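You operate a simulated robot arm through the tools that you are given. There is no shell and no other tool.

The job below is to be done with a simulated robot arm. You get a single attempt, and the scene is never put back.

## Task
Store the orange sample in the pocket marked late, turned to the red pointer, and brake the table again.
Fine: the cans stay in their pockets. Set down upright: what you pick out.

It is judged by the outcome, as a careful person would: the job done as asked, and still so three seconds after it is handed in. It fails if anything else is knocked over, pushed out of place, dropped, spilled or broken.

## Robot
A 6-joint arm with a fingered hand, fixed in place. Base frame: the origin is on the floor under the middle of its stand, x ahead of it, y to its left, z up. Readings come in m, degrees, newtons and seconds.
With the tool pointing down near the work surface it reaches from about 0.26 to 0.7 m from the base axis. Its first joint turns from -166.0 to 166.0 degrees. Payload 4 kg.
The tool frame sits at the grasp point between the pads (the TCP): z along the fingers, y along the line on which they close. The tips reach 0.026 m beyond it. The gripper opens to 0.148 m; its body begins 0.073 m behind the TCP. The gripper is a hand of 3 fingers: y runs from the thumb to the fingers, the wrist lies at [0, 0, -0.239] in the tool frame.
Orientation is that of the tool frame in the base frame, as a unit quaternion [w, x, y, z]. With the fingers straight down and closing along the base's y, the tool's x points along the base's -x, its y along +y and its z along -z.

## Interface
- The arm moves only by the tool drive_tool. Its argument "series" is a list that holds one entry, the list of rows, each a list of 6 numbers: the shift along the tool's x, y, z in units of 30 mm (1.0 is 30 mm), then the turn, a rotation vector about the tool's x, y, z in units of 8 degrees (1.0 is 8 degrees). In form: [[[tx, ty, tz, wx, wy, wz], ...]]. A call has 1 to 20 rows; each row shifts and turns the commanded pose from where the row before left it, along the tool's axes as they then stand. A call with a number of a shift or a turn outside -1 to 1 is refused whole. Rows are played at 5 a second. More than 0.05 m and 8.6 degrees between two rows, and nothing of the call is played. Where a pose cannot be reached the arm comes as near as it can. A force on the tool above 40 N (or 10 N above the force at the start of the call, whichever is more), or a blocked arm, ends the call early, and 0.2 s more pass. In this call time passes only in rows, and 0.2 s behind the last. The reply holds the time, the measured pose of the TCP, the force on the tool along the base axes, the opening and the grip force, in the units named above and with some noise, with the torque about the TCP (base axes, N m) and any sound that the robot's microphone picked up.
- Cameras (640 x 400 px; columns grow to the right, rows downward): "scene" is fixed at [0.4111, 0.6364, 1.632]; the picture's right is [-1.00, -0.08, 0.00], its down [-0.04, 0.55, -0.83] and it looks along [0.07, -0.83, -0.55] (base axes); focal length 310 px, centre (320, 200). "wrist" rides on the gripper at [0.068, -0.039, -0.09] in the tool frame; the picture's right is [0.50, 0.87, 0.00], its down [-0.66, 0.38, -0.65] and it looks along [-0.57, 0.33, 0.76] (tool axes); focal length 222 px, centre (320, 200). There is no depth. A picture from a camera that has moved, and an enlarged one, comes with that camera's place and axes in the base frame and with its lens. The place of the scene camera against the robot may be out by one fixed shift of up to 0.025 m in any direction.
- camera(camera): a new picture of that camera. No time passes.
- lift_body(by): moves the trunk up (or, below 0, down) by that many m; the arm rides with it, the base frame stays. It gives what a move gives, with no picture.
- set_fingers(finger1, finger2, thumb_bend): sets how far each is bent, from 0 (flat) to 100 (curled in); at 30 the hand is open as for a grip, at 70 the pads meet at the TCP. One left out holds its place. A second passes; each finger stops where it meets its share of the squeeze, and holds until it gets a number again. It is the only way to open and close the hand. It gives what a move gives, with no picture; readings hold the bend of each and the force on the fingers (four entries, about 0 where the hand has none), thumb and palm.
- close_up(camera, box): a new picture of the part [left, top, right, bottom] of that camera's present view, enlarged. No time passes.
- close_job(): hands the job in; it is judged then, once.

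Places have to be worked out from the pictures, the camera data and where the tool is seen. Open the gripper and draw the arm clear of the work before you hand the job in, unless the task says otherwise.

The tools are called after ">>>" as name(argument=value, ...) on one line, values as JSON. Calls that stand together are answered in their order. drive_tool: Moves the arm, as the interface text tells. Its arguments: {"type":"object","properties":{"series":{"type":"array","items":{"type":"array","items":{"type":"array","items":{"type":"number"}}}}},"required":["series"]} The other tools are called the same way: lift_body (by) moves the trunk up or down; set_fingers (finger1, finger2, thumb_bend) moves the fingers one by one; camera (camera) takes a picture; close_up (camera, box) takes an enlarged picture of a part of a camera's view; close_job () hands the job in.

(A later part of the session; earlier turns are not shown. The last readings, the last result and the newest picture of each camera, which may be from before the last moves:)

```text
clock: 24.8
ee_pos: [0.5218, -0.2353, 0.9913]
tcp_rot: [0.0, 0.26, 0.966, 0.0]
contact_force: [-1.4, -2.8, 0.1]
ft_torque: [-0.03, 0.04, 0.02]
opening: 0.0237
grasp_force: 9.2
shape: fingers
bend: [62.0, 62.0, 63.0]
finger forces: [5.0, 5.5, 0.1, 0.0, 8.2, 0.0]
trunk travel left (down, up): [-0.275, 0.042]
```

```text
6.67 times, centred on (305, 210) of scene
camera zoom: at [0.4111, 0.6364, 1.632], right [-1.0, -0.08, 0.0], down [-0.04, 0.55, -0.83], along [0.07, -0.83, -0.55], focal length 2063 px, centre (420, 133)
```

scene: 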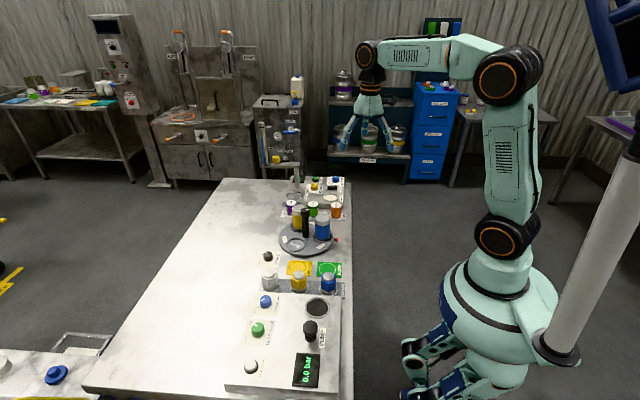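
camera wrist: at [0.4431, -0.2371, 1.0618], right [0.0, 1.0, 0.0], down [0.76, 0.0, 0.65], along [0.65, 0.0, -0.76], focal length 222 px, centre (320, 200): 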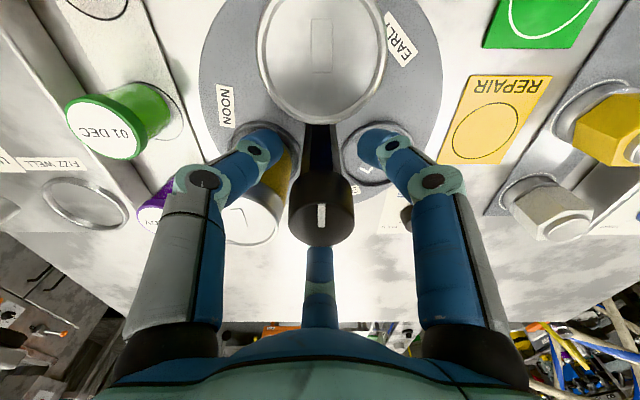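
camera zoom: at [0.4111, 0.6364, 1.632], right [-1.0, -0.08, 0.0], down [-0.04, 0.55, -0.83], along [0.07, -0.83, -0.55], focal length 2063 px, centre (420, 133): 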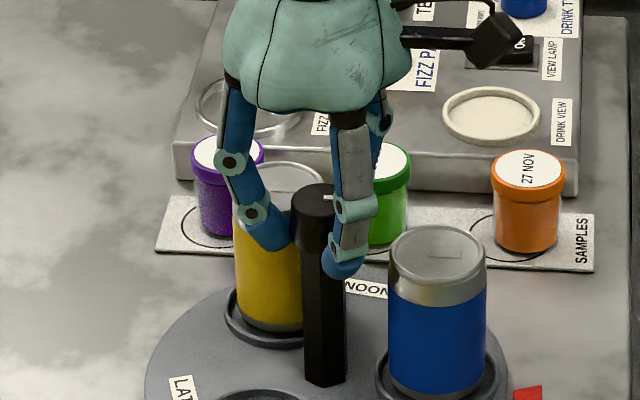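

Good three-digit grip on the cap (5–8 N). I'll turn the table counter-clockwise (seen from above) slowly: 20° first, then check.

>>> drive_tool(series=[[[0, 0, 0, 0, 0, -0.2], [0, 0, 0, 0, 0, -0.4], [0, 0, 0, 0, 0, -0.5], [0, 0, 0, 0, 0, -0.5], [0, 0, 0, 0, 0, -0.5], [0, 0, 0, 0, 0, -0.4]]])

>>> close_up(camera="wrist", box=[200, 50, 440, 260])

>>> close_up(camera="scene", box=[260, 180, 350, 270])

```text
clock: 26.2
ee_pos: [0.5231, -0.2354, 0.9923]
tcp_rot: [0.0, 0.086, 0.996, 0.0]
contact_force: [-4.9, -0.1, -0.3]
ft_torque: [-0.02, 0.12, -0.03]
opening: 0.0238
grasp_force: 9.6
shape: fingers
bend: [61.0, 62.0, 63.0]
finger forces: [6.7, 4.8, 0.0, 0.0, 7.4, 0.1]
trunk travel left (down, up): [-0.275, 0.042]
```

```text
1.90 times, centred on (320, 155) of wrist
camera zoom: at [0.4485, -0.2636, 1.0816], right [-0.34, 0.94, 0.0], down [0.71, 0.26, 0.65], along [0.61, 0.22, -0.76], focal length 423 px, centre (320, 286)
```

zoom: 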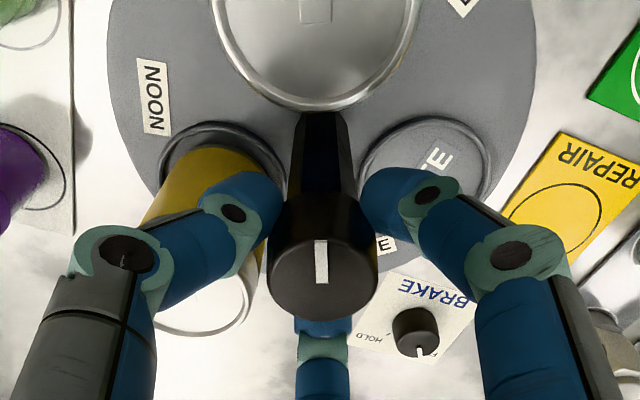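

```text
4.44 times, centred on (305, 225) of scene
camera zoom: at [0.4111, 0.6364, 1.632], right [-1.0, -0.08, 0.0], down [-0.04, 0.55, -0.83], along [0.07, -0.83, -0.55], focal length 1376 px, centre (387, 89)
```

zoom: 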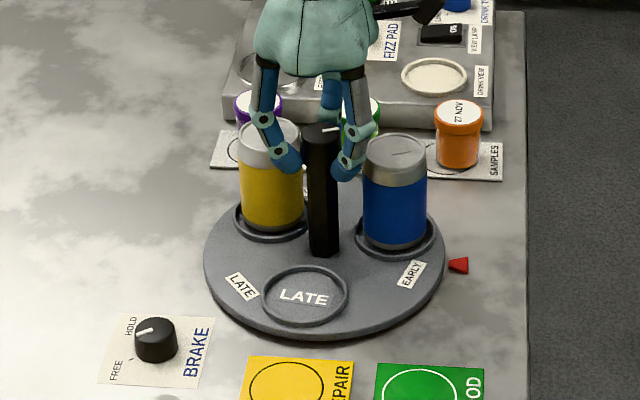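

The table follows the hand exactly (20° turned). Continuing another 48°.

>>> drive_tool(series=[[[0, 0, 0, 0, 0, -0.4], [0, 0, 0, 0, 0, -0.6], [0, 0, 0, 0, 0, -0.6], [0, 0, 0, 0, 0, -0.6], [0, 0, 0, 0, 0, -0.6], [0, 0, 0, 0, 0, -0.6], [0, 0, 0, 0, 0, -0.6], [0, 0, 0, 0, 0, -0.6], [0, 0, 0, 0, 0, -0.6], [0, 0, 0, 0, 0, -0.5], [0, 0, 0, 0, 0, -0.3]]])

>>> close_up(camera="wrist", box=[200, 50, 440, 260])

>>> close_up(camera="scene", box=[260, 180, 350, 270])

```text
clock: 28.6
ee_pos: [0.5215, -0.236, 0.991]
tcp_rot: [0.001, -0.327, 0.945, -0.001]
contact_force: [1.2, -0.6, -0.2]
ft_torque: [0.0, -0.02, 0.0]
opening: 0.0237
grasp_force: 9.4
shape: fingers
bend: [62.0, 62.0, 64.0]
finger forces: [5.2, 6.5, 0.1, 0.0, 7.5, 0.0]
trunk travel left (down, up): [-0.275, 0.042]
```

```text
1.90 times, centred on (320, 155) of wrist
camera zoom: at [0.4923, -0.3095, 1.0817], right [-0.93, 0.37, 0.0], down [0.28, 0.7, 0.65], along [0.24, 0.61, -0.76], focal length 423 px, centre (320, 286)
```

zoom: 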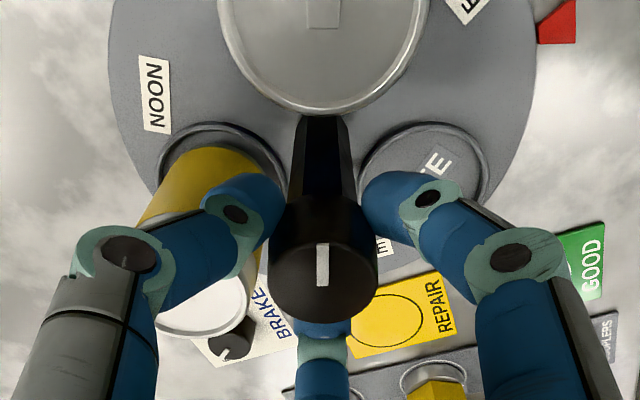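

```text
4.44 times, centred on (305, 225) of scene
camera zoom: at [0.4111, 0.6364, 1.632], right [-1.0, -0.08, 0.0], down [-0.04, 0.55, -0.83], along [0.07, -0.83, -0.55], focal length 1376 px, centre (387, 89)
```

zoom: 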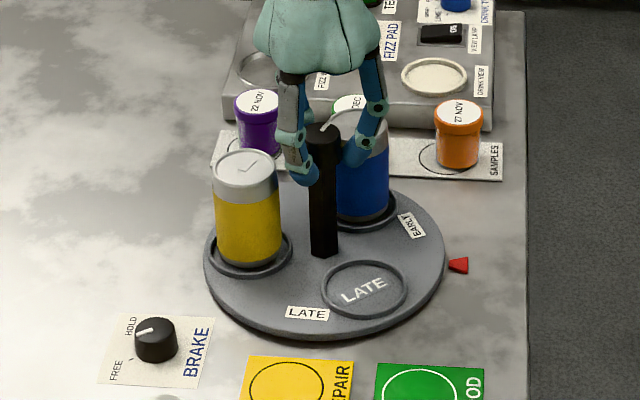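

68° done with no slip. 52° more to bring LATE to the pointer.

>>> drive_tool(series=[[[0, 0, 0, 0, 0, -0.4], [0, 0, 0, 0, 0, -0.6], [0, 0, 0, 0, 0, -0.6], [0, 0, 0, 0, 0, -0.6], [0, 0, 0, 0, 0, -0.6], [0, 0, 0, 0, 0, -0.6], [0, 0, 0, 0, 0, -0.6], [0, 0, 0, 0, 0, -0.6], [0, 0, 0, 0, 0, -0.6], [0, 0, 0, 0, 0, -0.6], [0, 0, 0, 0, 0, -0.4], [0, 0, 0, 0, 0, -0.28]]])

>>> close_up(camera="wrist", box=[200, 50, 440, 260])

>>> close_up(camera="scene", box=[260, 180, 350, 270])

```text
clock: 31.2
ee_pos: [0.5464, -0.1629, 0.9873]
tcp_rot: [-0.028, -0.569, 0.822, -0.022]
contact_force: [-0.2, -1.0, -0.1]
ft_torque: [-0.01, 0.02, 0.01]
opening: 0.0049
grasp_force: 0.1
shape: fingers
bend: [68.0, 68.0, 68.0]
finger forces: [0.0, 0.1, 0.0, 0.0, 0.0, 0.1]
out of reach, approached as far as the arm can: row 5, 6, 7, 8, 9, 10, 11, 12
trunk travel left (down, up): [-0.275, 0.042]
```

```text
1.90 times, centred on (320, 155) of wrist
camera zoom: at [0.5598, -0.2348, 1.0822], right [-0.99, -0.16, 0.03], down [-0.11, 0.79, 0.6], along [-0.12, 0.59, -0.8], focal length 423 px, centre (320, 286)
```

zoom: 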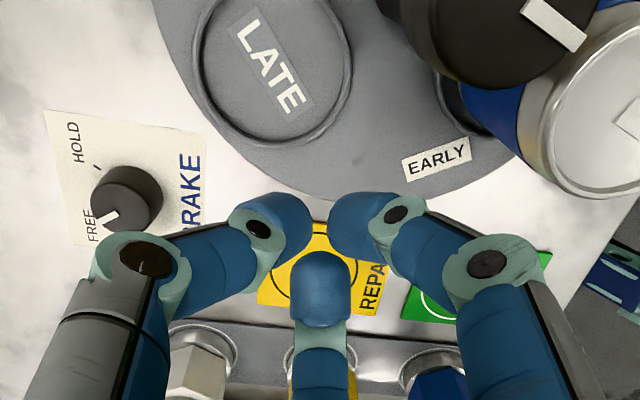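

```text
4.44 times, centred on (305, 225) of scene
camera zoom: at [0.4111, 0.6364, 1.632], right [-1.0, -0.08, 0.0], down [-0.04, 0.55, -0.83], along [0.07, -0.83, -0.55], focal length 1376 px, centre (387, 89)
```

zoom: 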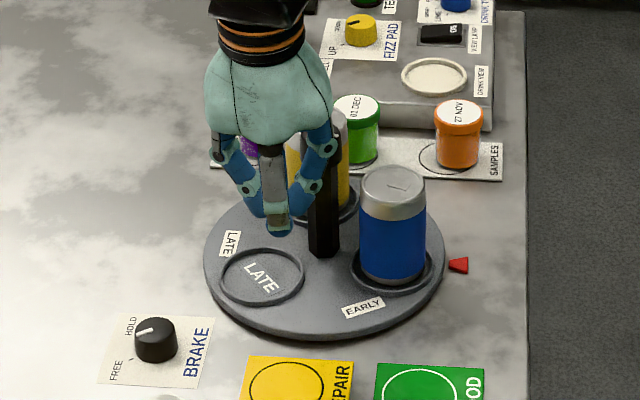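

The wrist ran into its turning limit around yaw 56–60°, and the hand slid off the cap; the table swung back, though both cans still look upright in their pockets. First I raise straight up (keeping the yaw) so the hand is clear of everything.

>>> drive_tool(series=[[[0, 0, -0.4, 0, 0, 0], [0, 0, -0.6, 0, 0, 0], [0, 0, -0.8, 0, 0, 0], [0, 0, -0.8, 0, 0, 0], [0, 0, -0.8, 0, 0, 0]]])

>>> camera(camera="wrist")

>>> close_up(camera="scene", box=[250, 170, 360, 270])

```text
clock: 32.4
ee_pos: [0.548, -0.154, 1.0892]
tcp_rot: [-0.029, -0.567, 0.823, -0.023]
contact_force: [0.1, 0.2, -0.6]
ft_torque: [0.0, 0.0, -0.01]
opening: 0.0049
grasp_force: 0.0
shape: fingers
bend: [68.0, 68.0, 68.0]
finger forces: [0.0, 0.1, 0.0, 0.0, 0.0, 0.0]
trunk travel left (down, up): [-0.275, 0.042]
```

```text
taken
camera wrist: at [0.5611, -0.226, 1.1835], right [-0.99, -0.16, 0.03], down [-0.11, 0.79, 0.6], along [-0.12, 0.59, -0.8], focal length 222 px, centre (320, 200)
```

wrist: 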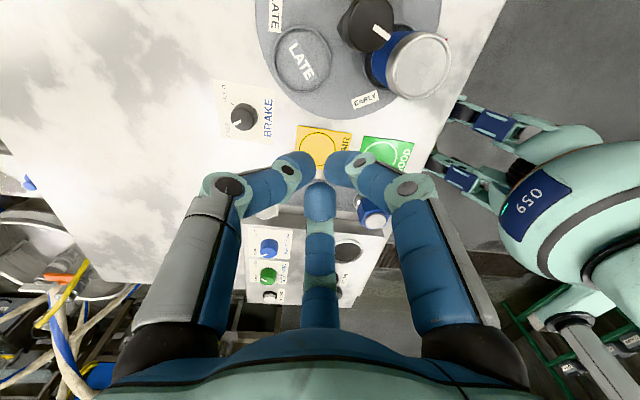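

```text
4.00 times, centred on (305, 220) of scene
camera zoom: at [0.4111, 0.6364, 1.632], right [-1.0, -0.08, 0.0], down [-0.04, 0.55, -0.83], along [0.07, -0.83, -0.55], focal length 1238 px, centre (380, 120)
```

zoom: 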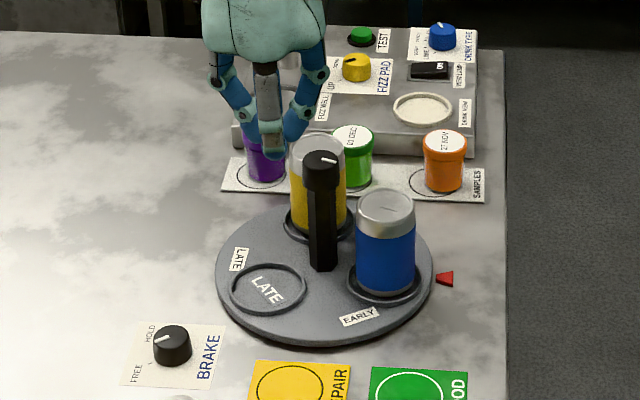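

Both cans are upright in their pockets; the table now sits about 15–20° clockwise of where it started. I'll turn the wrist back at this safe height, open the hand, and re-measure.

>>> drive_tool(series=[[[0, 0, 0, 0, 0, 0.8], [0, 0, 0, 0, 0, 0.8], [0, 0, 0, 0, 0, 0.8], [0, 0, 0, 0, 0, 0.8], [0, 0, 0, 0, 0, 0.8], [0, 0, 0, 0, 0, 0.8]]])

>>> set_fingers(finger1=46, finger2=46, thumb_bend=46)

>>> camera(camera="wrist")

```text
clock: 33.8
ee_pos: [0.5491, -0.1548, 1.0891]
tcp_rot: [-0.02, -0.266, 0.963, -0.03]
contact_force: [0.0, -0.2, -0.2]
ft_torque: [0.01, 0.02, -0.03]
opening: 0.0051
grasp_force: 0.0
shape: fingers
bend: [68.0, 68.0, 68.0]
finger forces: [0.1, 0.0, 0.0, 0.0, 0.1, 0.1]
trunk travel left (down, up): [-0.275, 0.042]
```

```text
clock: 34.8
ee_pos: [0.5479, -0.1551, 1.0893]
tcp_rot: [-0.019, -0.267, 0.963, -0.031]
contact_force: [-0.2, 0.4, -0.8]
ft_torque: [0.03, 0.0, -0.01]
opening: 0.0747
grasp_force: 0.2
shape: fingers
bend: [46.0, 46.0, 46.0]
finger forces: [0.0, 0.1, 0.0, 0.0, 0.1, 0.1]
trunk travel left (down, up): [-0.275, 0.042]
```

```text
taken
camera wrist: at [0.5111, -0.2182, 1.1842], right [-0.87, 0.49, -0.02], down [0.38, 0.7, 0.6], along [0.3, 0.52, -0.8], focal length 222 px, centre (320, 200)
```

wrist: 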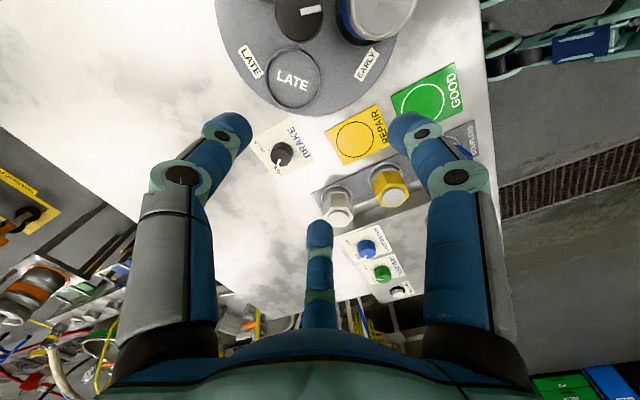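

The call restarts from the actual pose, so I first remove the small tilt (about 4°) and turn to a middle yaw, then move above the post to measure the table's angle.

>>> drive_tool(series=[[[0, 0, 0, -0.337, -0.39, 0], [0, 0, 0, 0, 0, 0.95], [0, 0, 0, 0, 0, 0.95], [0, 0, 0, 0, 0, 0.95], [0, 0, 0, 0, 0, 0.95], [0, 0, 0, 0, 0, 0.95], [0, 0, 0, 0, 0, 0.95], [0, 0, 0, 0, 0, 0.95], [0, 0, 0, 0, 0, 0.95]]])

```text
clock: 36.8
ee_pos: [0.5483, -0.1554, 1.0884]
tcp_rot: [0.001, 0.259, 0.966, -0.001]
contact_force: [-0.5, -0.4, -0.5]
ft_torque: [0.02, -0.01, 0.0]
opening: 0.075
grasp_force: 0.0
shape: fingers
bend: [46.0, 46.0, 46.0]
finger forces: [0.1, 0.0, 0.1, 0.0, 0.0, 0.0]
trunk travel left (down, up): [-0.275, 0.042]
```

Vertical again at yaw −30°. Moving above the post.

>>> drive_tool(series=[[[-0.204, -0.921, 0, 0, 0, 0], [-0.204, -0.921, 0, 0, 0, 0], [-0.204, -0.921, 0, 0, 0, 0]]])

>>> close_up(camera="wrist", box=[210, 0, 430, 180])

>>> close_up(camera="scene", box=[250, 180, 350, 270])

```text
clock: 37.6
ee_pos: [0.5218, -0.2381, 1.0894]
tcp_rot: [0.001, 0.259, 0.966, 0.0]
contact_force: [-1.3, 0.8, -0.3]
ft_torque: [-0.03, 0.0, 0.0]
opening: 0.0749
grasp_force: 0.0
shape: fingers
bend: [46.0, 46.0, 46.0]
finger forces: [0.0, 0.1, 0.0, 0.0, 0.1, 0.0]
trunk travel left (down, up): [-0.275, 0.042]
```

```text
2.22 times, centred on (320, 90) of wrist
camera zoom: at [0.4431, -0.2389, 1.1789], right [0.0, 1.0, 0.0], down [0.76, 0.0, 0.66], along [0.66, 0.0, -0.76], focal length 494 px, centre (320, 444)
```

zoom: 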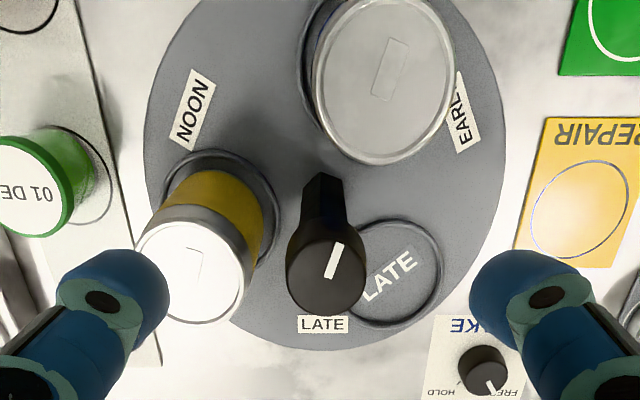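

```text
4.44 times, centred on (300, 225) of scene
camera zoom: at [0.4111, 0.6364, 1.632], right [-1.0, -0.08, 0.0], down [-0.04, 0.55, -0.83], along [0.07, -0.83, -0.55], focal length 1376 px, centre (409, 89)
```

zoom: 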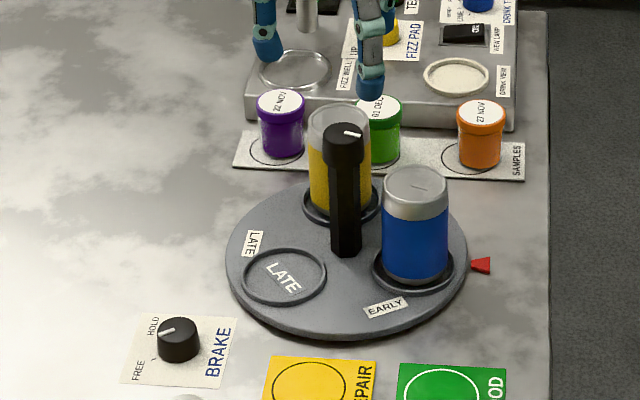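

By several marks the table is about −18° from its original angle, so LATE must go about +138°. I'll test at this height whether the wrist can start from yaw ≈ −165° (plenty of range to finish near −30°).

>>> drive_tool(series=[[[0, 0, 0, 0, 0, 0.95], [0, 0, 0, 0, 0, 0.95], [0, 0, 0, 0, 0, 0.95], [0, 0, 0, 0, 0, 0.95], [0, 0, 0, 0, 0, 0.95], [0, 0, 0, 0, 0, 0.95], [0, 0, 0, 0, 0, 0.95], [0, 0, 0, 0, 0, 0.95], [0, 0, 0, 0, 0, 0.95], [0, 0, 0, 0, 0, 0.95], [0, 0, 0, 0, 0, 0.95], [0, 0, 0, 0, 0, 0.95], [0, 0, 0, 0, 0, 0.95], [0, 0, 0, 0, 0, 0.95], [0, 0, 0, 0, 0, 0.95], [0, 0, 0, 0, 0, 0.95], [0, 0, 0, 0, 0, 0.95], [0, 0, 0, 0, 0, 0.95]]])

>>> camera(camera="wrist")

```text
clock: 41.4
ee_pos: [0.5236, -0.2365, 1.0892]
tcp_rot: [0.001, 0.993, 0.115, 0.001]
contact_force: [-0.1, 1.1, 0.0]
ft_torque: [-0.02, -0.04, -0.02]
opening: 0.0751
grasp_force: 0.0
shape: fingers
bend: [46.0, 46.0, 46.0]
finger forces: [0.0, 0.0, 0.1, 0.1, 0.0, 0.0]
trunk travel left (down, up): [-0.275, 0.042]
```

```text
taken
camera wrist: at [0.5789, -0.1838, 1.1788], right [0.68, -0.73, 0.0], down [-0.55, -0.52, 0.65], along [-0.48, -0.45, -0.76], focal length 222 px, centre (320, 200)
```

wrist: 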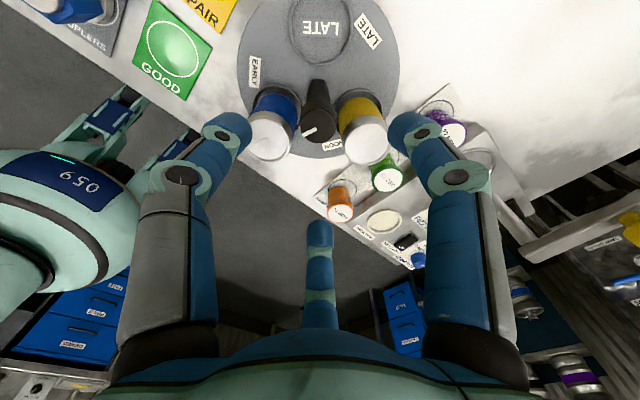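

Yaw −167° is reachable. From this opposite viewpoint I can also pin down the post axis and the table angle more precisely.

>>> close_up(camera="wrist", box=[220, 0, 420, 180])

>>> close_up(camera="wrist", box=[280, 80, 360, 150])

```text
2.22 times, centred on (320, 90) of wrist
camera zoom: at [0.5789, -0.1838, 1.1788], right [0.68, -0.73, 0.0], down [-0.55, -0.52, 0.65], along [-0.48, -0.45, -0.76], focal length 494 px, centre (320, 444)
```

zoom: 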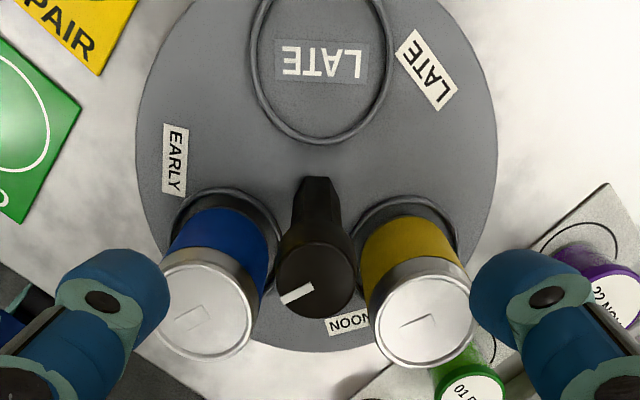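

```text
5.71 times, centred on (320, 115) of wrist
camera zoom: at [0.5789, -0.1838, 1.1788], right [0.68, -0.73, 0.0], down [-0.55, -0.52, 0.65], along [-0.48, -0.45, -0.76], focal length 1269 px, centre (320, 686)
```

zoom: 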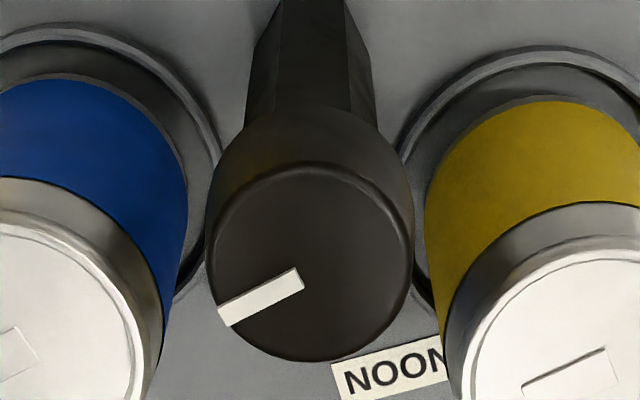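

Two opposite views now agree: post axis (0.521, −0.236), cap top z≈0.991, can tops z≈0.953, table angle ≈ −19.5°. At this yaw the digits line up with the gaps between cans, so I descend to TCP z≈1.000 and close on the cap.

>>> drive_tool(series=[[[-0.083, -0.037, 0.4, 0, 0, 0], [0, 0, 0.8, 0, 0, 0], [0, 0, 0.8, 0, 0, 0], [0, 0, 0.6, 0, 0, 0], [0, 0, 0.37, 0, 0, 0]]])

>>> close_up(camera="wrist", box=[200, 80, 440, 260])

>>> close_up(camera="scene", box=[265, 180, 335, 250])

```text
clock: 42.6
ee_pos: [0.5194, -0.2373, 0.9986]
tcp_rot: [0.0, 0.993, 0.116, 0.001]
contact_force: [-0.2, -0.7, -0.2]
ft_torque: [-0.02, 0.02, -0.03]
opening: 0.0751
grasp_force: 0.1
shape: fingers
bend: [46.0, 46.0, 46.0]
finger forces: [0.1, 0.0, 0.0, 0.0, 0.0, 0.0]
trunk travel left (down, up): [-0.275, 0.042]
```

```text
2.22 times, centred on (320, 170) of wrist
camera zoom: at [0.5755, -0.1843, 1.0897], right [0.69, -0.73, 0.0], down [-0.55, -0.52, 0.65], along [-0.47, -0.45, -0.76], focal length 494 px, centre (320, 267)
```

zoom: 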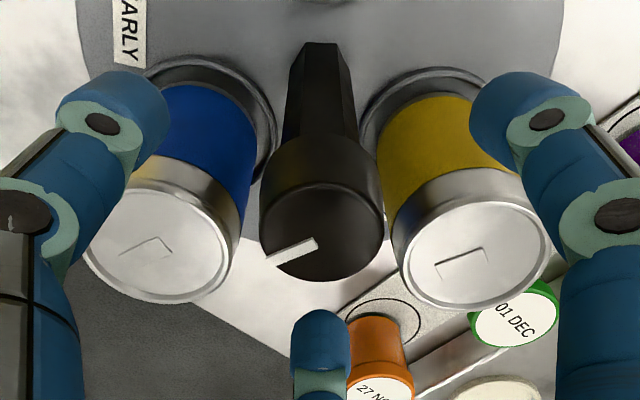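

```text
5.71 times, centred on (300, 215) of scene
camera zoom: at [0.4111, 0.6364, 1.632], right [-1.0, -0.08, 0.0], down [-0.04, 0.55, -0.83], along [0.07, -0.83, -0.55], focal length 1769 px, centre (434, 114)
```

zoom: 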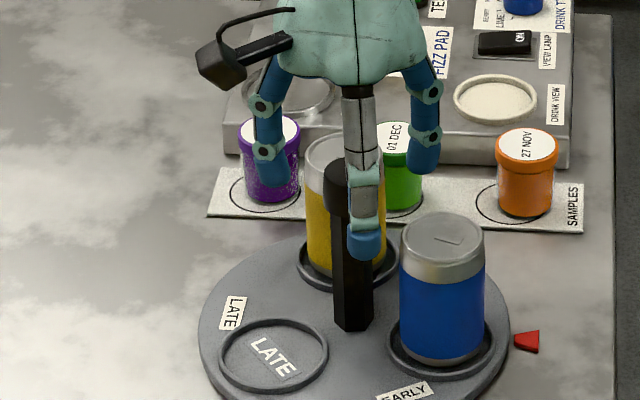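

The TCP is within about 2 mm of the post axis. Closing on the cap.

>>> set_fingers(finger1=56, finger2=56, thumb_bend=56)

>>> set_fingers(finger1=70, finger2=70, thumb_bend=70)

>>> close_up(camera="wrist", box=[200, 60, 440, 260])

>>> close_up(camera="scene", box=[265, 180, 335, 250])

```text
clock: 43.6
ee_pos: [0.5201, -0.2364, 0.9993]
tcp_rot: [0.0, 0.993, 0.116, 0.001]
contact_force: [0.1, 0.2, 0.8]
ft_torque: [0.01, 0.02, -0.02]
opening: 0.043
grasp_force: 0.1
shape: fingers
bend: [56.0, 56.0, 56.0]
finger forces: [0.0, 0.0, 0.1, 0.0, 0.0, 0.0]
trunk travel left (down, up): [-0.275, 0.042]
```

```text
clock: 44.6
ee_pos: [0.5193, -0.2371, 1.0004]
tcp_rot: [0.001, 0.993, 0.115, 0.001]
contact_force: [0.8, 3.7, -1.2]
ft_torque: [0.11, 0.03, -0.01]
opening: 0.0248
grasp_force: 12.1
shape: fingers
bend: [61.0, 63.0, 64.0]
finger forces: [7.4, 5.5, 0.1, 0.0, 10.9, 0.0]
trunk travel left (down, up): [-0.275, 0.042]
```

```text
2.00 times, centred on (320, 160) of wrist
camera zoom: at [0.5754, -0.1838, 1.0898], right [0.69, -0.73, 0.0], down [-0.55, -0.52, 0.65], along [-0.47, -0.45, -0.76], focal length 444 px, centre (320, 280)
```

zoom: 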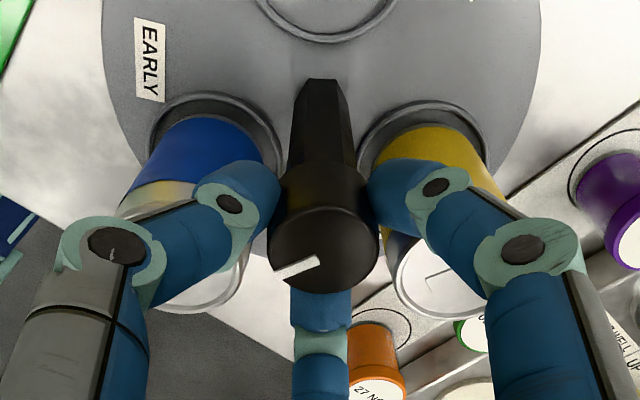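

```text
5.71 times, centred on (300, 215) of scene
camera zoom: at [0.4111, 0.6364, 1.632], right [-1.0, -0.08, 0.0], down [-0.04, 0.55, -0.83], along [0.07, -0.83, -0.55], focal length 1769 px, centre (434, 114)
```

zoom: 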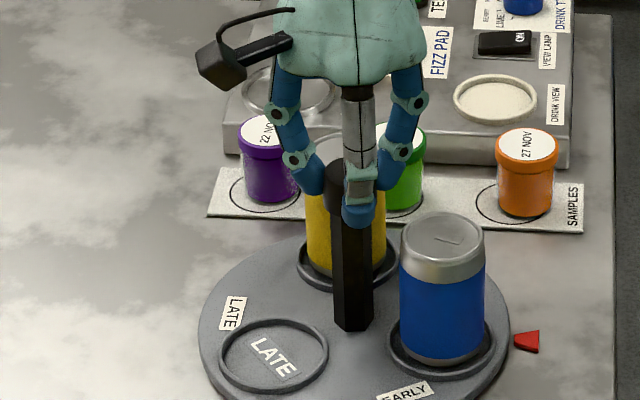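

Solid grip. Rotating counter-clockwise, first about 80°.

>>> drive_tool(series=[[[0, 0, 0, 0, 0, -0.2], [0, 0, 0, 0, 0, -0.4], [0, 0, 0, 0, 0, -0.55], [0, 0, 0, 0, 0, -0.55], [0, 0, 0, 0, 0, -0.55], [0, 0, 0, 0, 0, -0.55], [0, 0, 0, 0, 0, -0.55], [0, 0, 0, 0, 0, -0.55], [0, 0, 0, 0, 0, -0.55], [0, 0, 0, 0, 0, -0.55], [0, 0, 0, 0, 0, -0.55], [0, 0, 0, 0, 0, -0.55], [0, 0, 0, 0, 0, -0.55], [0, 0, 0, 0, 0, -0.55], [0, 0, 0, 0, 0, -0.55], [0, 0, 0, 0, 0, -0.55], [0, 0, 0, 0, 0, -0.55], [0, 0, 0, 0, 0, -0.55], [0, 0, 0, 0, 0, -0.4], [0, 0, 0, 0, 0, -0.2]]])

>>> close_up(camera="wrist", box=[200, 60, 440, 260])

>>> close_up(camera="scene", box=[260, 180, 350, 270])

```text
clock: 48.8
ee_pos: [0.5206, -0.2365, 0.9991]
tcp_rot: [0.001, 0.686, 0.727, -0.001]
contact_force: [2.2, -3.1, 2.0]
ft_torque: [-0.11, -0.13, -0.03]
opening: 0.0249
grasp_force: 12.6
shape: fingers
bend: [61.0, 62.0, 64.0]
finger forces: [8.2, 8.4, 0.0, 0.0, 8.4, 0.1]
trunk travel left (down, up): [-0.275, 0.042]
```

```text
2.00 times, centred on (320, 160) of wrist
camera zoom: at [0.4764, -0.1724, 1.0894], right [0.84, 0.55, 0.0], down [0.41, -0.63, 0.66], along [0.36, -0.55, -0.76], focal length 444 px, centre (320, 280)
```

zoom: 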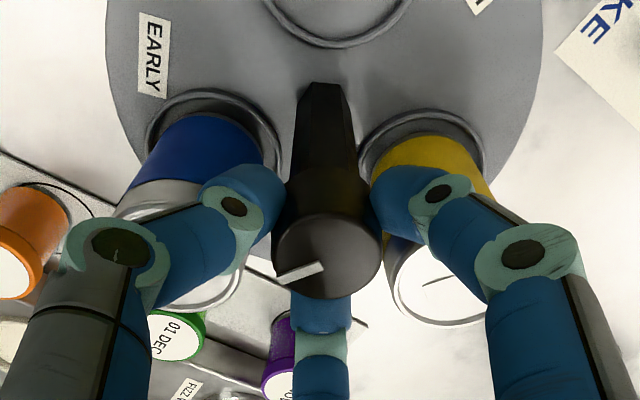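

```text
4.44 times, centred on (305, 225) of scene
camera zoom: at [0.4111, 0.6364, 1.632], right [-1.0, -0.08, 0.0], down [-0.04, 0.55, -0.83], along [0.07, -0.83, -0.55], focal length 1376 px, centre (387, 89)
```

zoom: 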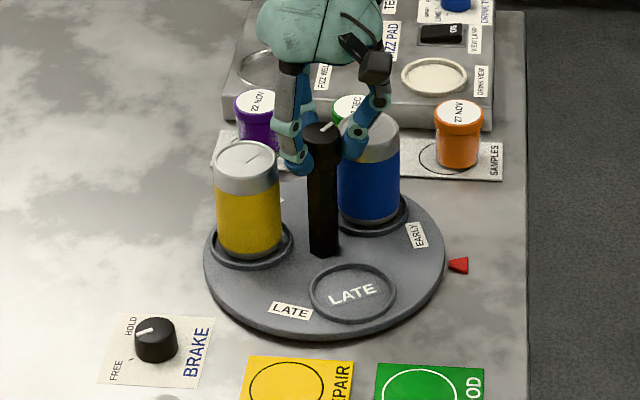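

80° turned without slip. Next about 58° more, then I'll measure before releasing.

>>> drive_tool(series=[[[0, 0, 0, 0, 0, -0.2], [0, 0, 0, 0, 0, -0.4], [0, 0, 0, 0, 0, -0.55], [0, 0, 0, 0, 0, -0.55], [0, 0, 0, 0, 0, -0.55], [0, 0, 0, 0, 0, -0.55], [0, 0, 0, 0, 0, -0.55], [0, 0, 0, 0, 0, -0.55], [0, 0, 0, 0, 0, -0.55], [0, 0, 0, 0, 0, -0.55], [0, 0, 0, 0, 0, -0.55], [0, 0, 0, 0, 0, -0.55], [0, 0, 0, 0, 0, -0.55], [0, 0, 0, 0, 0, -0.4], [0, 0, 0, 0, 0, -0.25]]])

>>> camera(camera="wrist")

>>> close_up(camera="scene", box=[260, 180, 350, 270])

```text
clock: 52.0
ee_pos: [0.5206, -0.2364, 1.0003]
tcp_rot: [0.0, 0.245, 0.97, -0.001]
contact_force: [6.0, -3.3, 2.7]
ft_torque: [-0.11, -0.23, 0.02]
opening: 0.0243
grasp_force: 12.8
shape: fingers
bend: [62.0, 62.0, 64.0]
finger forces: [7.0, 8.7, 0.0, 0.0, 9.9, 0.0]
trunk travel left (down, up): [-0.275, 0.042]
```

```text
taken
camera wrist: at [0.442, -0.2399, 1.0895], right [-0.03, 1.0, 0.0], down [0.76, 0.02, 0.65], along [0.65, 0.02, -0.76], focal length 222 px, centre (320, 200)
```

wrist: 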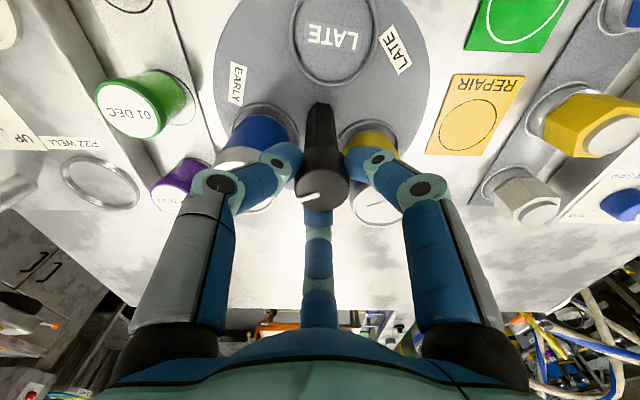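

```text
4.44 times, centred on (305, 225) of scene
camera zoom: at [0.4111, 0.6364, 1.632], right [-1.0, -0.08, 0.0], down [-0.04, 0.55, -0.83], along [0.07, -0.83, -0.55], focal length 1376 px, centre (387, 89)
```

zoom: 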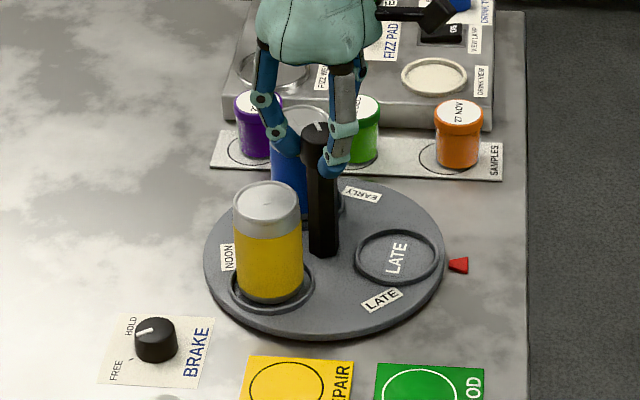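

LATE is now next to the pointer. Measuring the remaining angle from zoomed views while still gripping.

>>> close_up(camera="wrist", box=[210, 0, 430, 130])

>>> close_up(camera="scene", box=[290, 210, 350, 260])

```text
2.91 times, centred on (320, 65) of wrist
camera zoom: at [0.442, -0.2399, 1.0895], right [-0.03, 1.0, 0.0], down [0.76, 0.02, 0.65], along [0.65, 0.02, -0.76], focal length 646 px, centre (320, 593)
```

zoom: 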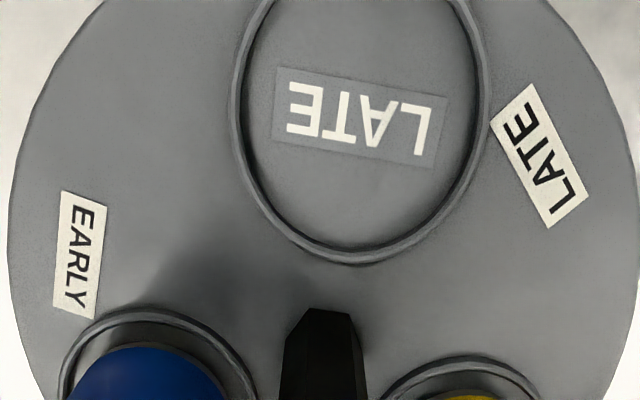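

```text
8.00 times, centred on (320, 235) of scene
camera zoom: at [0.4111, 0.6364, 1.632], right [-1.0, -0.08, 0.0], down [-0.04, 0.55, -0.83], along [0.07, -0.83, -0.55], focal length 2476 px, centre (320, -80)
```

zoom: 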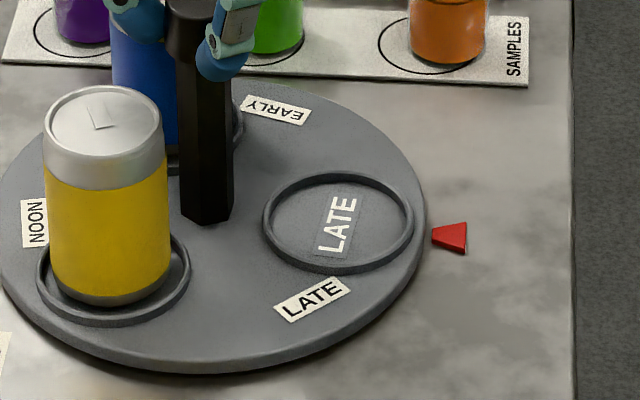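

Several cues (floor label orientation, ring position) show LATE at about 173.5° versus the pointer at 180°, so about 6.5° more is needed.

>>> drive_tool(series=[[[0, 0, 0, 0, 0, -0.3], [0, 0, 0, 0, 0, -0.3], [0, 0, 0, 0, 0, -0.22]]])

>>> close_up(camera="wrist", box=[210, 0, 430, 130])

>>> close_up(camera="scene", box=[290, 210, 350, 260])

```text
clock: 52.8
ee_pos: [0.5198, -0.2364, 0.9995]
tcp_rot: [0.001, 0.188, 0.982, 0.0]
contact_force: [6.1, -4.9, 3.3]
ft_torque: [-0.08, -0.24, 0.0]
opening: 0.0244
grasp_force: 12.9
shape: fingers
bend: [62.0, 62.0, 64.0]
finger forces: [6.5, 9.5, 0.0, 0.1, 10.3, 0.1]
trunk travel left (down, up): [-0.275, 0.042]
```

```text
2.91 times, centred on (320, 65) of wrist
camera zoom: at [0.4427, -0.2484, 1.0894], right [-0.14, 0.99, 0.0], down [0.75, 0.11, 0.66], along [0.65, 0.09, -0.76], focal length 646 px, centre (320, 593)
```

zoom: 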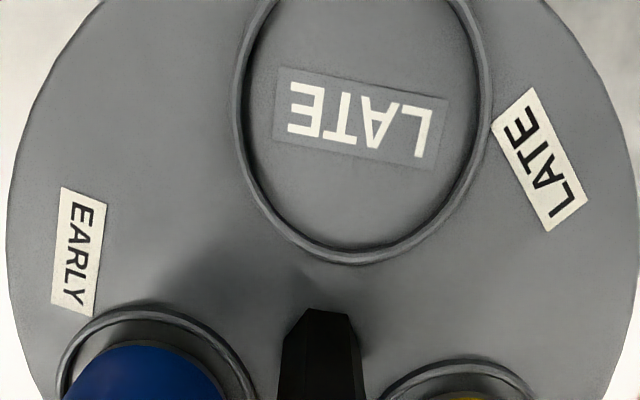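

```text
8.00 times, centred on (320, 235) of scene
camera zoom: at [0.4111, 0.6364, 1.632], right [-1.0, -0.08, 0.0], down [-0.04, 0.55, -0.83], along [0.07, -0.83, -0.55], focal length 2476 px, centre (320, -80)
```

zoom: 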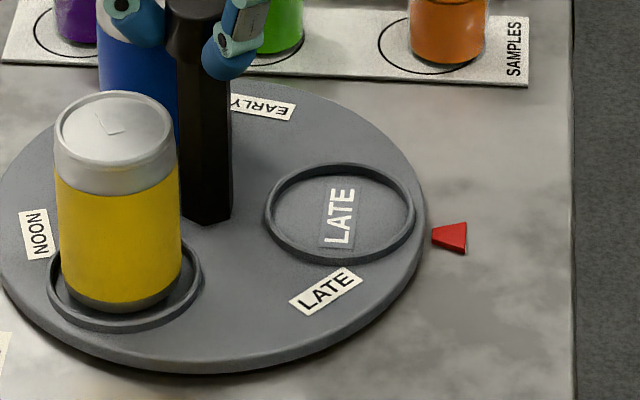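

The LATE floor label is now exactly aligned (label direction 90°, ring at ~180°), matching the pointer. Releasing the cap and rising.

>>> set_fingers(finger1=46, finger2=46, thumb_bend=46)

>>> drive_tool(series=[[[0, 0, -0.4, 0, 0, 0], [0, 0, -0.8, 0, 0, 0], [0, 0, -0.9, 0, 0, 0], [0, 0, -0.9, 0, 0, 0]]])

>>> close_up(camera="wrist", box=[210, 0, 430, 160])

>>> close_up(camera="scene", box=[270, 190, 350, 260])

```text
clock: 53.8
ee_pos: [0.5202, -0.2361, 0.9998]
tcp_rot: [0.001, 0.189, 0.982, 0.0]
contact_force: [1.3, 0.2, 0.0]
ft_torque: [0.0, 0.0, 0.0]
opening: 0.0747
grasp_force: 0.1
shape: fingers
bend: [46.0, 46.0, 46.0]
finger forces: [0.0, 0.0, 0.0, 0.1, 0.0, 0.1]
trunk travel left (down, up): [-0.275, 0.042]
```

```text
clock: 54.8
ee_pos: [0.522, -0.237, 1.0909]
tcp_rot: [0.001, 0.19, 0.982, 0.0]
contact_force: [-0.1, -0.6, 0.7]
ft_torque: [0.02, 0.01, -0.02]
opening: 0.0751
grasp_force: 0.1
shape: fingers
bend: [46.0, 46.0, 46.0]
finger forces: [0.1, 0.0, 0.0, 0.0, 0.0, 0.0]
trunk travel left (down, up): [-0.275, 0.042]
```

```text
2.50 times, centred on (320, 80) of wrist
camera zoom: at [0.4431, -0.2485, 1.1807], right [-0.14, 0.99, 0.0], down [0.75, 0.11, 0.66], along [0.65, 0.09, -0.76], focal length 555 px, centre (320, 500)
```

zoom: 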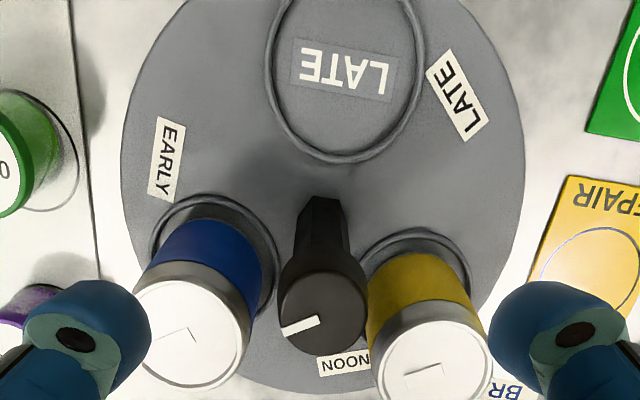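

```text
5.71 times, centred on (310, 225) of scene
camera zoom: at [0.4111, 0.6364, 1.632], right [-1.0, -0.08, 0.0], down [-0.04, 0.55, -0.83], along [0.07, -0.83, -0.55], focal length 1769 px, centre (377, 57)
```

zoom: 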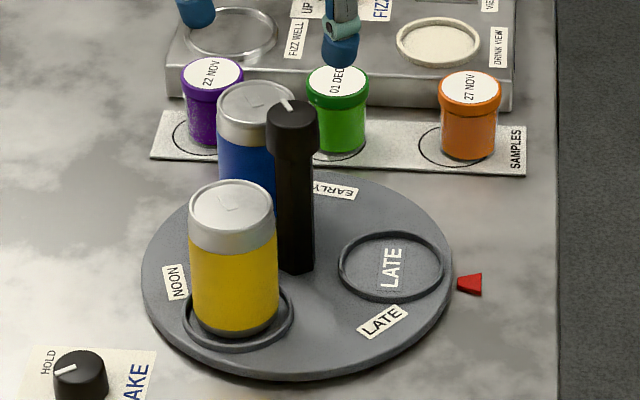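

Table reads 120° ± 1° from its original angle: LATE faces the pointer, cans in place. Now to the brake knob: travel above it and set yaw 0°.

>>> drive_tool(series=[[[-0.353, 0.849, 0, 0, 0, 0], [-0.353, 0.849, 0, 0, 0, 0], [-0.353, 0.849, 0, 0, 0, 0], [-0.353, 0.849, 0, 0, 0, 0], [-0.353, 0.849, 0, 0, 0, 0], [-0.353, 0.849, 0, 0, 0, 0], [0, 0, 0, 0, 0, -0.914], [0, 0, 0, 0, 0, -0.914], [0, 0, 0, 0, 0, -0.914]]])

>>> close_up(camera="wrist", box=[240, 30, 400, 160])

```text
clock: 56.8
ee_pos: [0.6351, -0.1171, 1.089]
tcp_rot: [0.001, -0.004, 1.0, -0.001]
contact_force: [-0.4, -0.5, 0.3]
ft_torque: [0.0, 0.0, -0.04]
opening: 0.0749
grasp_force: 0.1
shape: fingers
bend: [46.0, 46.0, 46.0]
finger forces: [0.0, 0.0, 0.0, 0.0, 0.0, 0.0]
trunk travel left (down, up): [-0.275, 0.042]
```

```text
3.08 times, centred on (320, 95) of wrist
camera zoom: at [0.5674, -0.1574, 1.1793], right [-0.5, 0.86, 0.0], down [0.65, 0.38, 0.65], along [0.57, 0.33, -0.76], focal length 684 px, centre (320, 523)
```

zoom: 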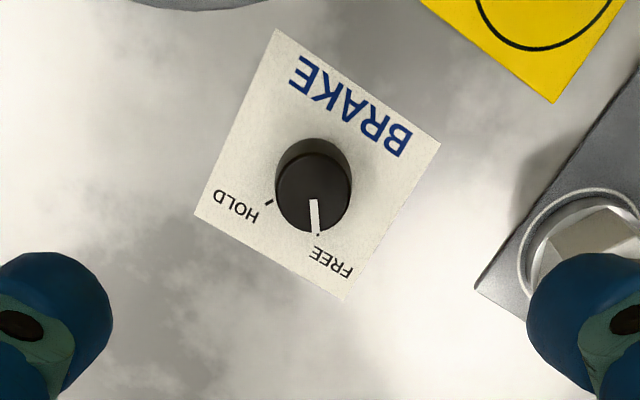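

Knob under the hand with the pointer at FREE. Correcting by ~2–3 mm and descending to the earlier grip height (z≈0.898).

>>> drive_tool(series=[[[-0.08, -0.063, 0.6, 0, 0, 0], [0, 0, 1.0, 0, 0, 0], [0, 0, 1.0, 0, 0, 0], [0, 0, 1.0, 0, 0, 0], [0, 0, 1.0, 0, 0, 0], [0, 0, 0.8, 0, 0, 0], [0, 0, 0.6, 0, 0, 0], [0, 0, 0.35, 0, 0, 0]]])

>>> set_fingers(finger1=56, finger2=56, thumb_bend=56)

>>> set_fingers(finger1=68, finger2=68, thumb_bend=68)

>>> close_up(camera="wrist", box=[180, 70, 460, 250])

>>> close_up(camera="scene", box=[240, 190, 340, 270])

```text
clock: 58.6
ee_pos: [0.6383, -0.118, 0.8984]
tcp_rot: [0.001, -0.002, 1.0, -0.001]
contact_force: [0.5, 0.8, -0.4]
ft_torque: [0.01, -0.02, 0.0]
opening: 0.0748
grasp_force: 0.1
shape: fingers
bend: [46.0, 46.0, 46.0]
finger forces: [0.2, 0.0, 0.1, 0.1, 0.1, 0.1]
trunk travel left (down, up): [-0.275, 0.042]
```

```text
clock: 59.6
ee_pos: [0.638, -0.1195, 0.8974]
tcp_rot: [0.001, -0.002, 1.0, -0.001]
contact_force: [0.1, 0.0, 0.2]
ft_torque: [-0.01, 0.03, 0.0]
opening: 0.0429
grasp_force: 0.0
shape: fingers
bend: [56.0, 56.0, 56.0]
finger forces: [0.0, 0.0, 0.0, 0.0, 0.0, 0.0]
trunk travel left (down, up): [-0.275, 0.042]
```

```text
clock: 60.6
ee_pos: [0.6384, -0.1187, 0.8983]
tcp_rot: [0.0, -0.002, 1.0, -0.001]
contact_force: [0.4, -0.9, -0.2]
ft_torque: [-0.03, 0.0, 0.0]
opening: 0.021
grasp_force: 8.3
shape: fingers
bend: [63.0, 62.0, 64.0]
finger forces: [4.4, 5.3, 0.0, 0.0, 6.7, 0.0]
trunk travel left (down, up): [-0.275, 0.042]
```

```text
2.22 times, centred on (320, 160) of wrist
camera zoom: at [0.5704, -0.1593, 0.9882], right [-0.5, 0.86, 0.0], down [0.65, 0.38, 0.65], along [0.57, 0.33, -0.76], focal length 494 px, centre (320, 289)
```

zoom: 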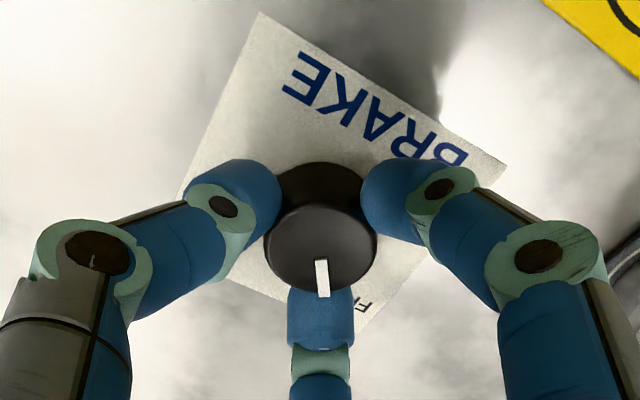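

```text
5.00 times, centred on (290, 230) of scene
camera zoom: at [0.4111, 0.6364, 1.632], right [-1.0, -0.08, 0.0], down [-0.04, 0.55, -0.83], along [0.07, -0.83, -0.55], focal length 1548 px, centre (470, 50)
```

zoom: 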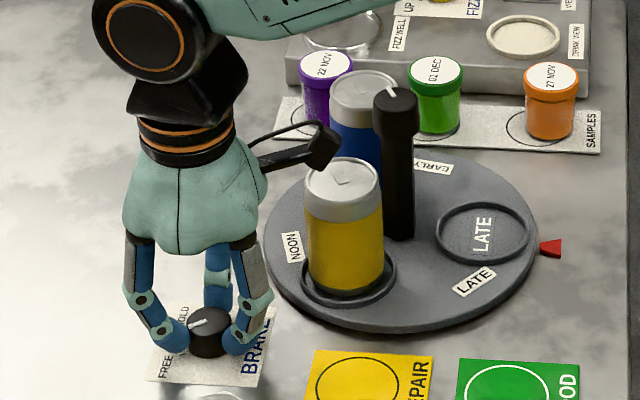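

Grip is good and nothing is touching. Turning clockwise about 66° to HOLD.

>>> drive_tool(series=[[[0, 0, 0, 0, 0, 0.4], [0, 0, 0, 0, 0, 0.6], [0, 0, 0, 0, 0, 0.6], [0, 0, 0, 0, 0, 0.6], [0, 0, 0, 0, 0, 0.6], [0, 0, 0, 0, 0, 0.6], [0, 0, 0, 0, 0, 0.6], [0, 0, 0, 0, 0, 0.6], [0, 0, 0, 0, 0, 0.6], [0, 0, 0, 0, 0, 0.6], [0, 0, 0, 0, 0, 0.6], [0, 0, 0, 0, 0, 0.6], [0, 0, 0, 0, 0, 0.6], [0, 0, 0, 0, 0, 0.4], [0, 0, 0, 0, 0, 0.3]]])

>>> close_up(camera="wrist", box=[180, 70, 460, 250])

>>> close_up(camera="scene", box=[240, 190, 340, 270])

```text
clock: 63.8
ee_pos: [0.6381, -0.12, 0.899]
tcp_rot: [0.0, 0.547, 0.837, 0.001]
contact_force: [-0.1, 4.4, -5.4]
ft_torque: [0.11, 0.01, -0.02]
opening: 0.0213
grasp_force: 7.8
shape: fingers
bend: [62.0, 62.0, 64.0]
finger forces: [5.6, 4.3, 0.0, 0.0, 4.8, 0.0]
trunk travel left (down, up): [-0.275, 0.042]
```

```text
2.22 times, centred on (320, 160) of wrist
camera zoom: at [0.5746, -0.0741, 0.9892], right [0.59, 0.81, 0.0], down [0.61, -0.45, 0.66], along [0.53, -0.39, -0.76], focal length 494 px, centre (320, 289)
```

zoom: 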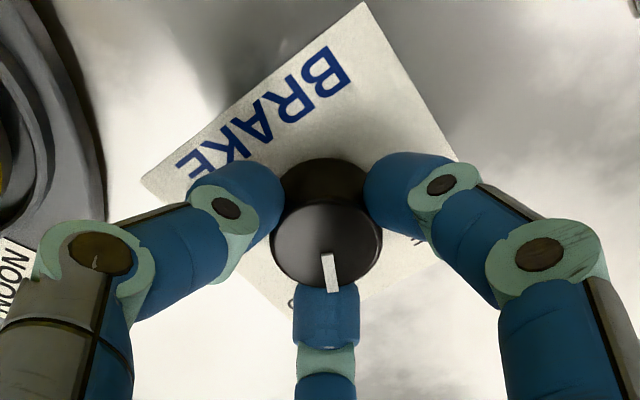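

```text
5.00 times, centred on (290, 230) of scene
camera zoom: at [0.4111, 0.6364, 1.632], right [-1.0, -0.08, 0.0], down [-0.04, 0.55, -0.83], along [0.07, -0.83, -0.55], focal length 1548 px, centre (470, 50)
```

zoom: 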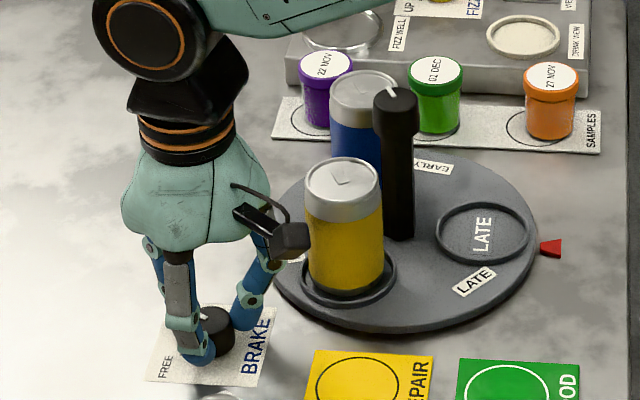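

The pointer lagged slightly (reads about −24°, target −33.5°). Turning another ~10° while still gripping.

>>> drive_tool(series=[[[0, 0, 0, 0, 0, 0.4], [0, 0, 0, 0, 0, 0.4], [0, 0, 0, 0, 0, 0.4]]])

>>> close_up(camera="wrist", box=[180, 70, 460, 250])

```text
clock: 64.6
ee_pos: [0.6385, -0.1187, 0.8985]
tcp_rot: [0.002, 0.615, 0.788, 0.0]
contact_force: [0.4, 2.9, -3.5]
ft_torque: [0.1, -0.04, 0.07]
opening: 0.0208
grasp_force: 7.3
shape: fingers
bend: [62.0, 62.0, 64.0]
finger forces: [5.9, 4.5, 0.0, 0.1, 4.7, 0.0]
trunk travel left (down, up): [-0.275, 0.042]
```

```text
2.22 times, centred on (320, 160) of wrist
camera zoom: at [0.583, -0.0642, 0.9891], right [0.72, 0.7, 0.0], down [0.53, -0.54, 0.66], along [0.46, -0.47, -0.76], focal length 494 px, centre (320, 289)
```

zoom: 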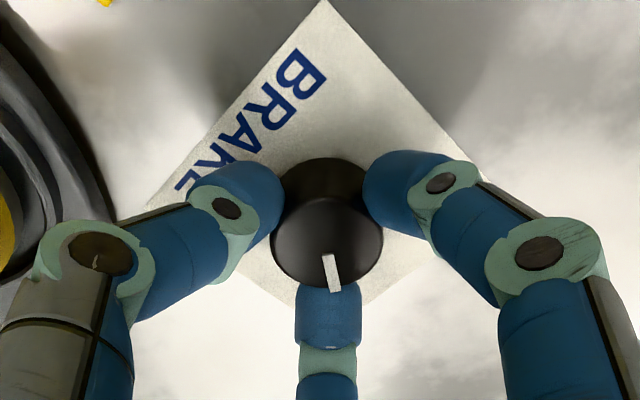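

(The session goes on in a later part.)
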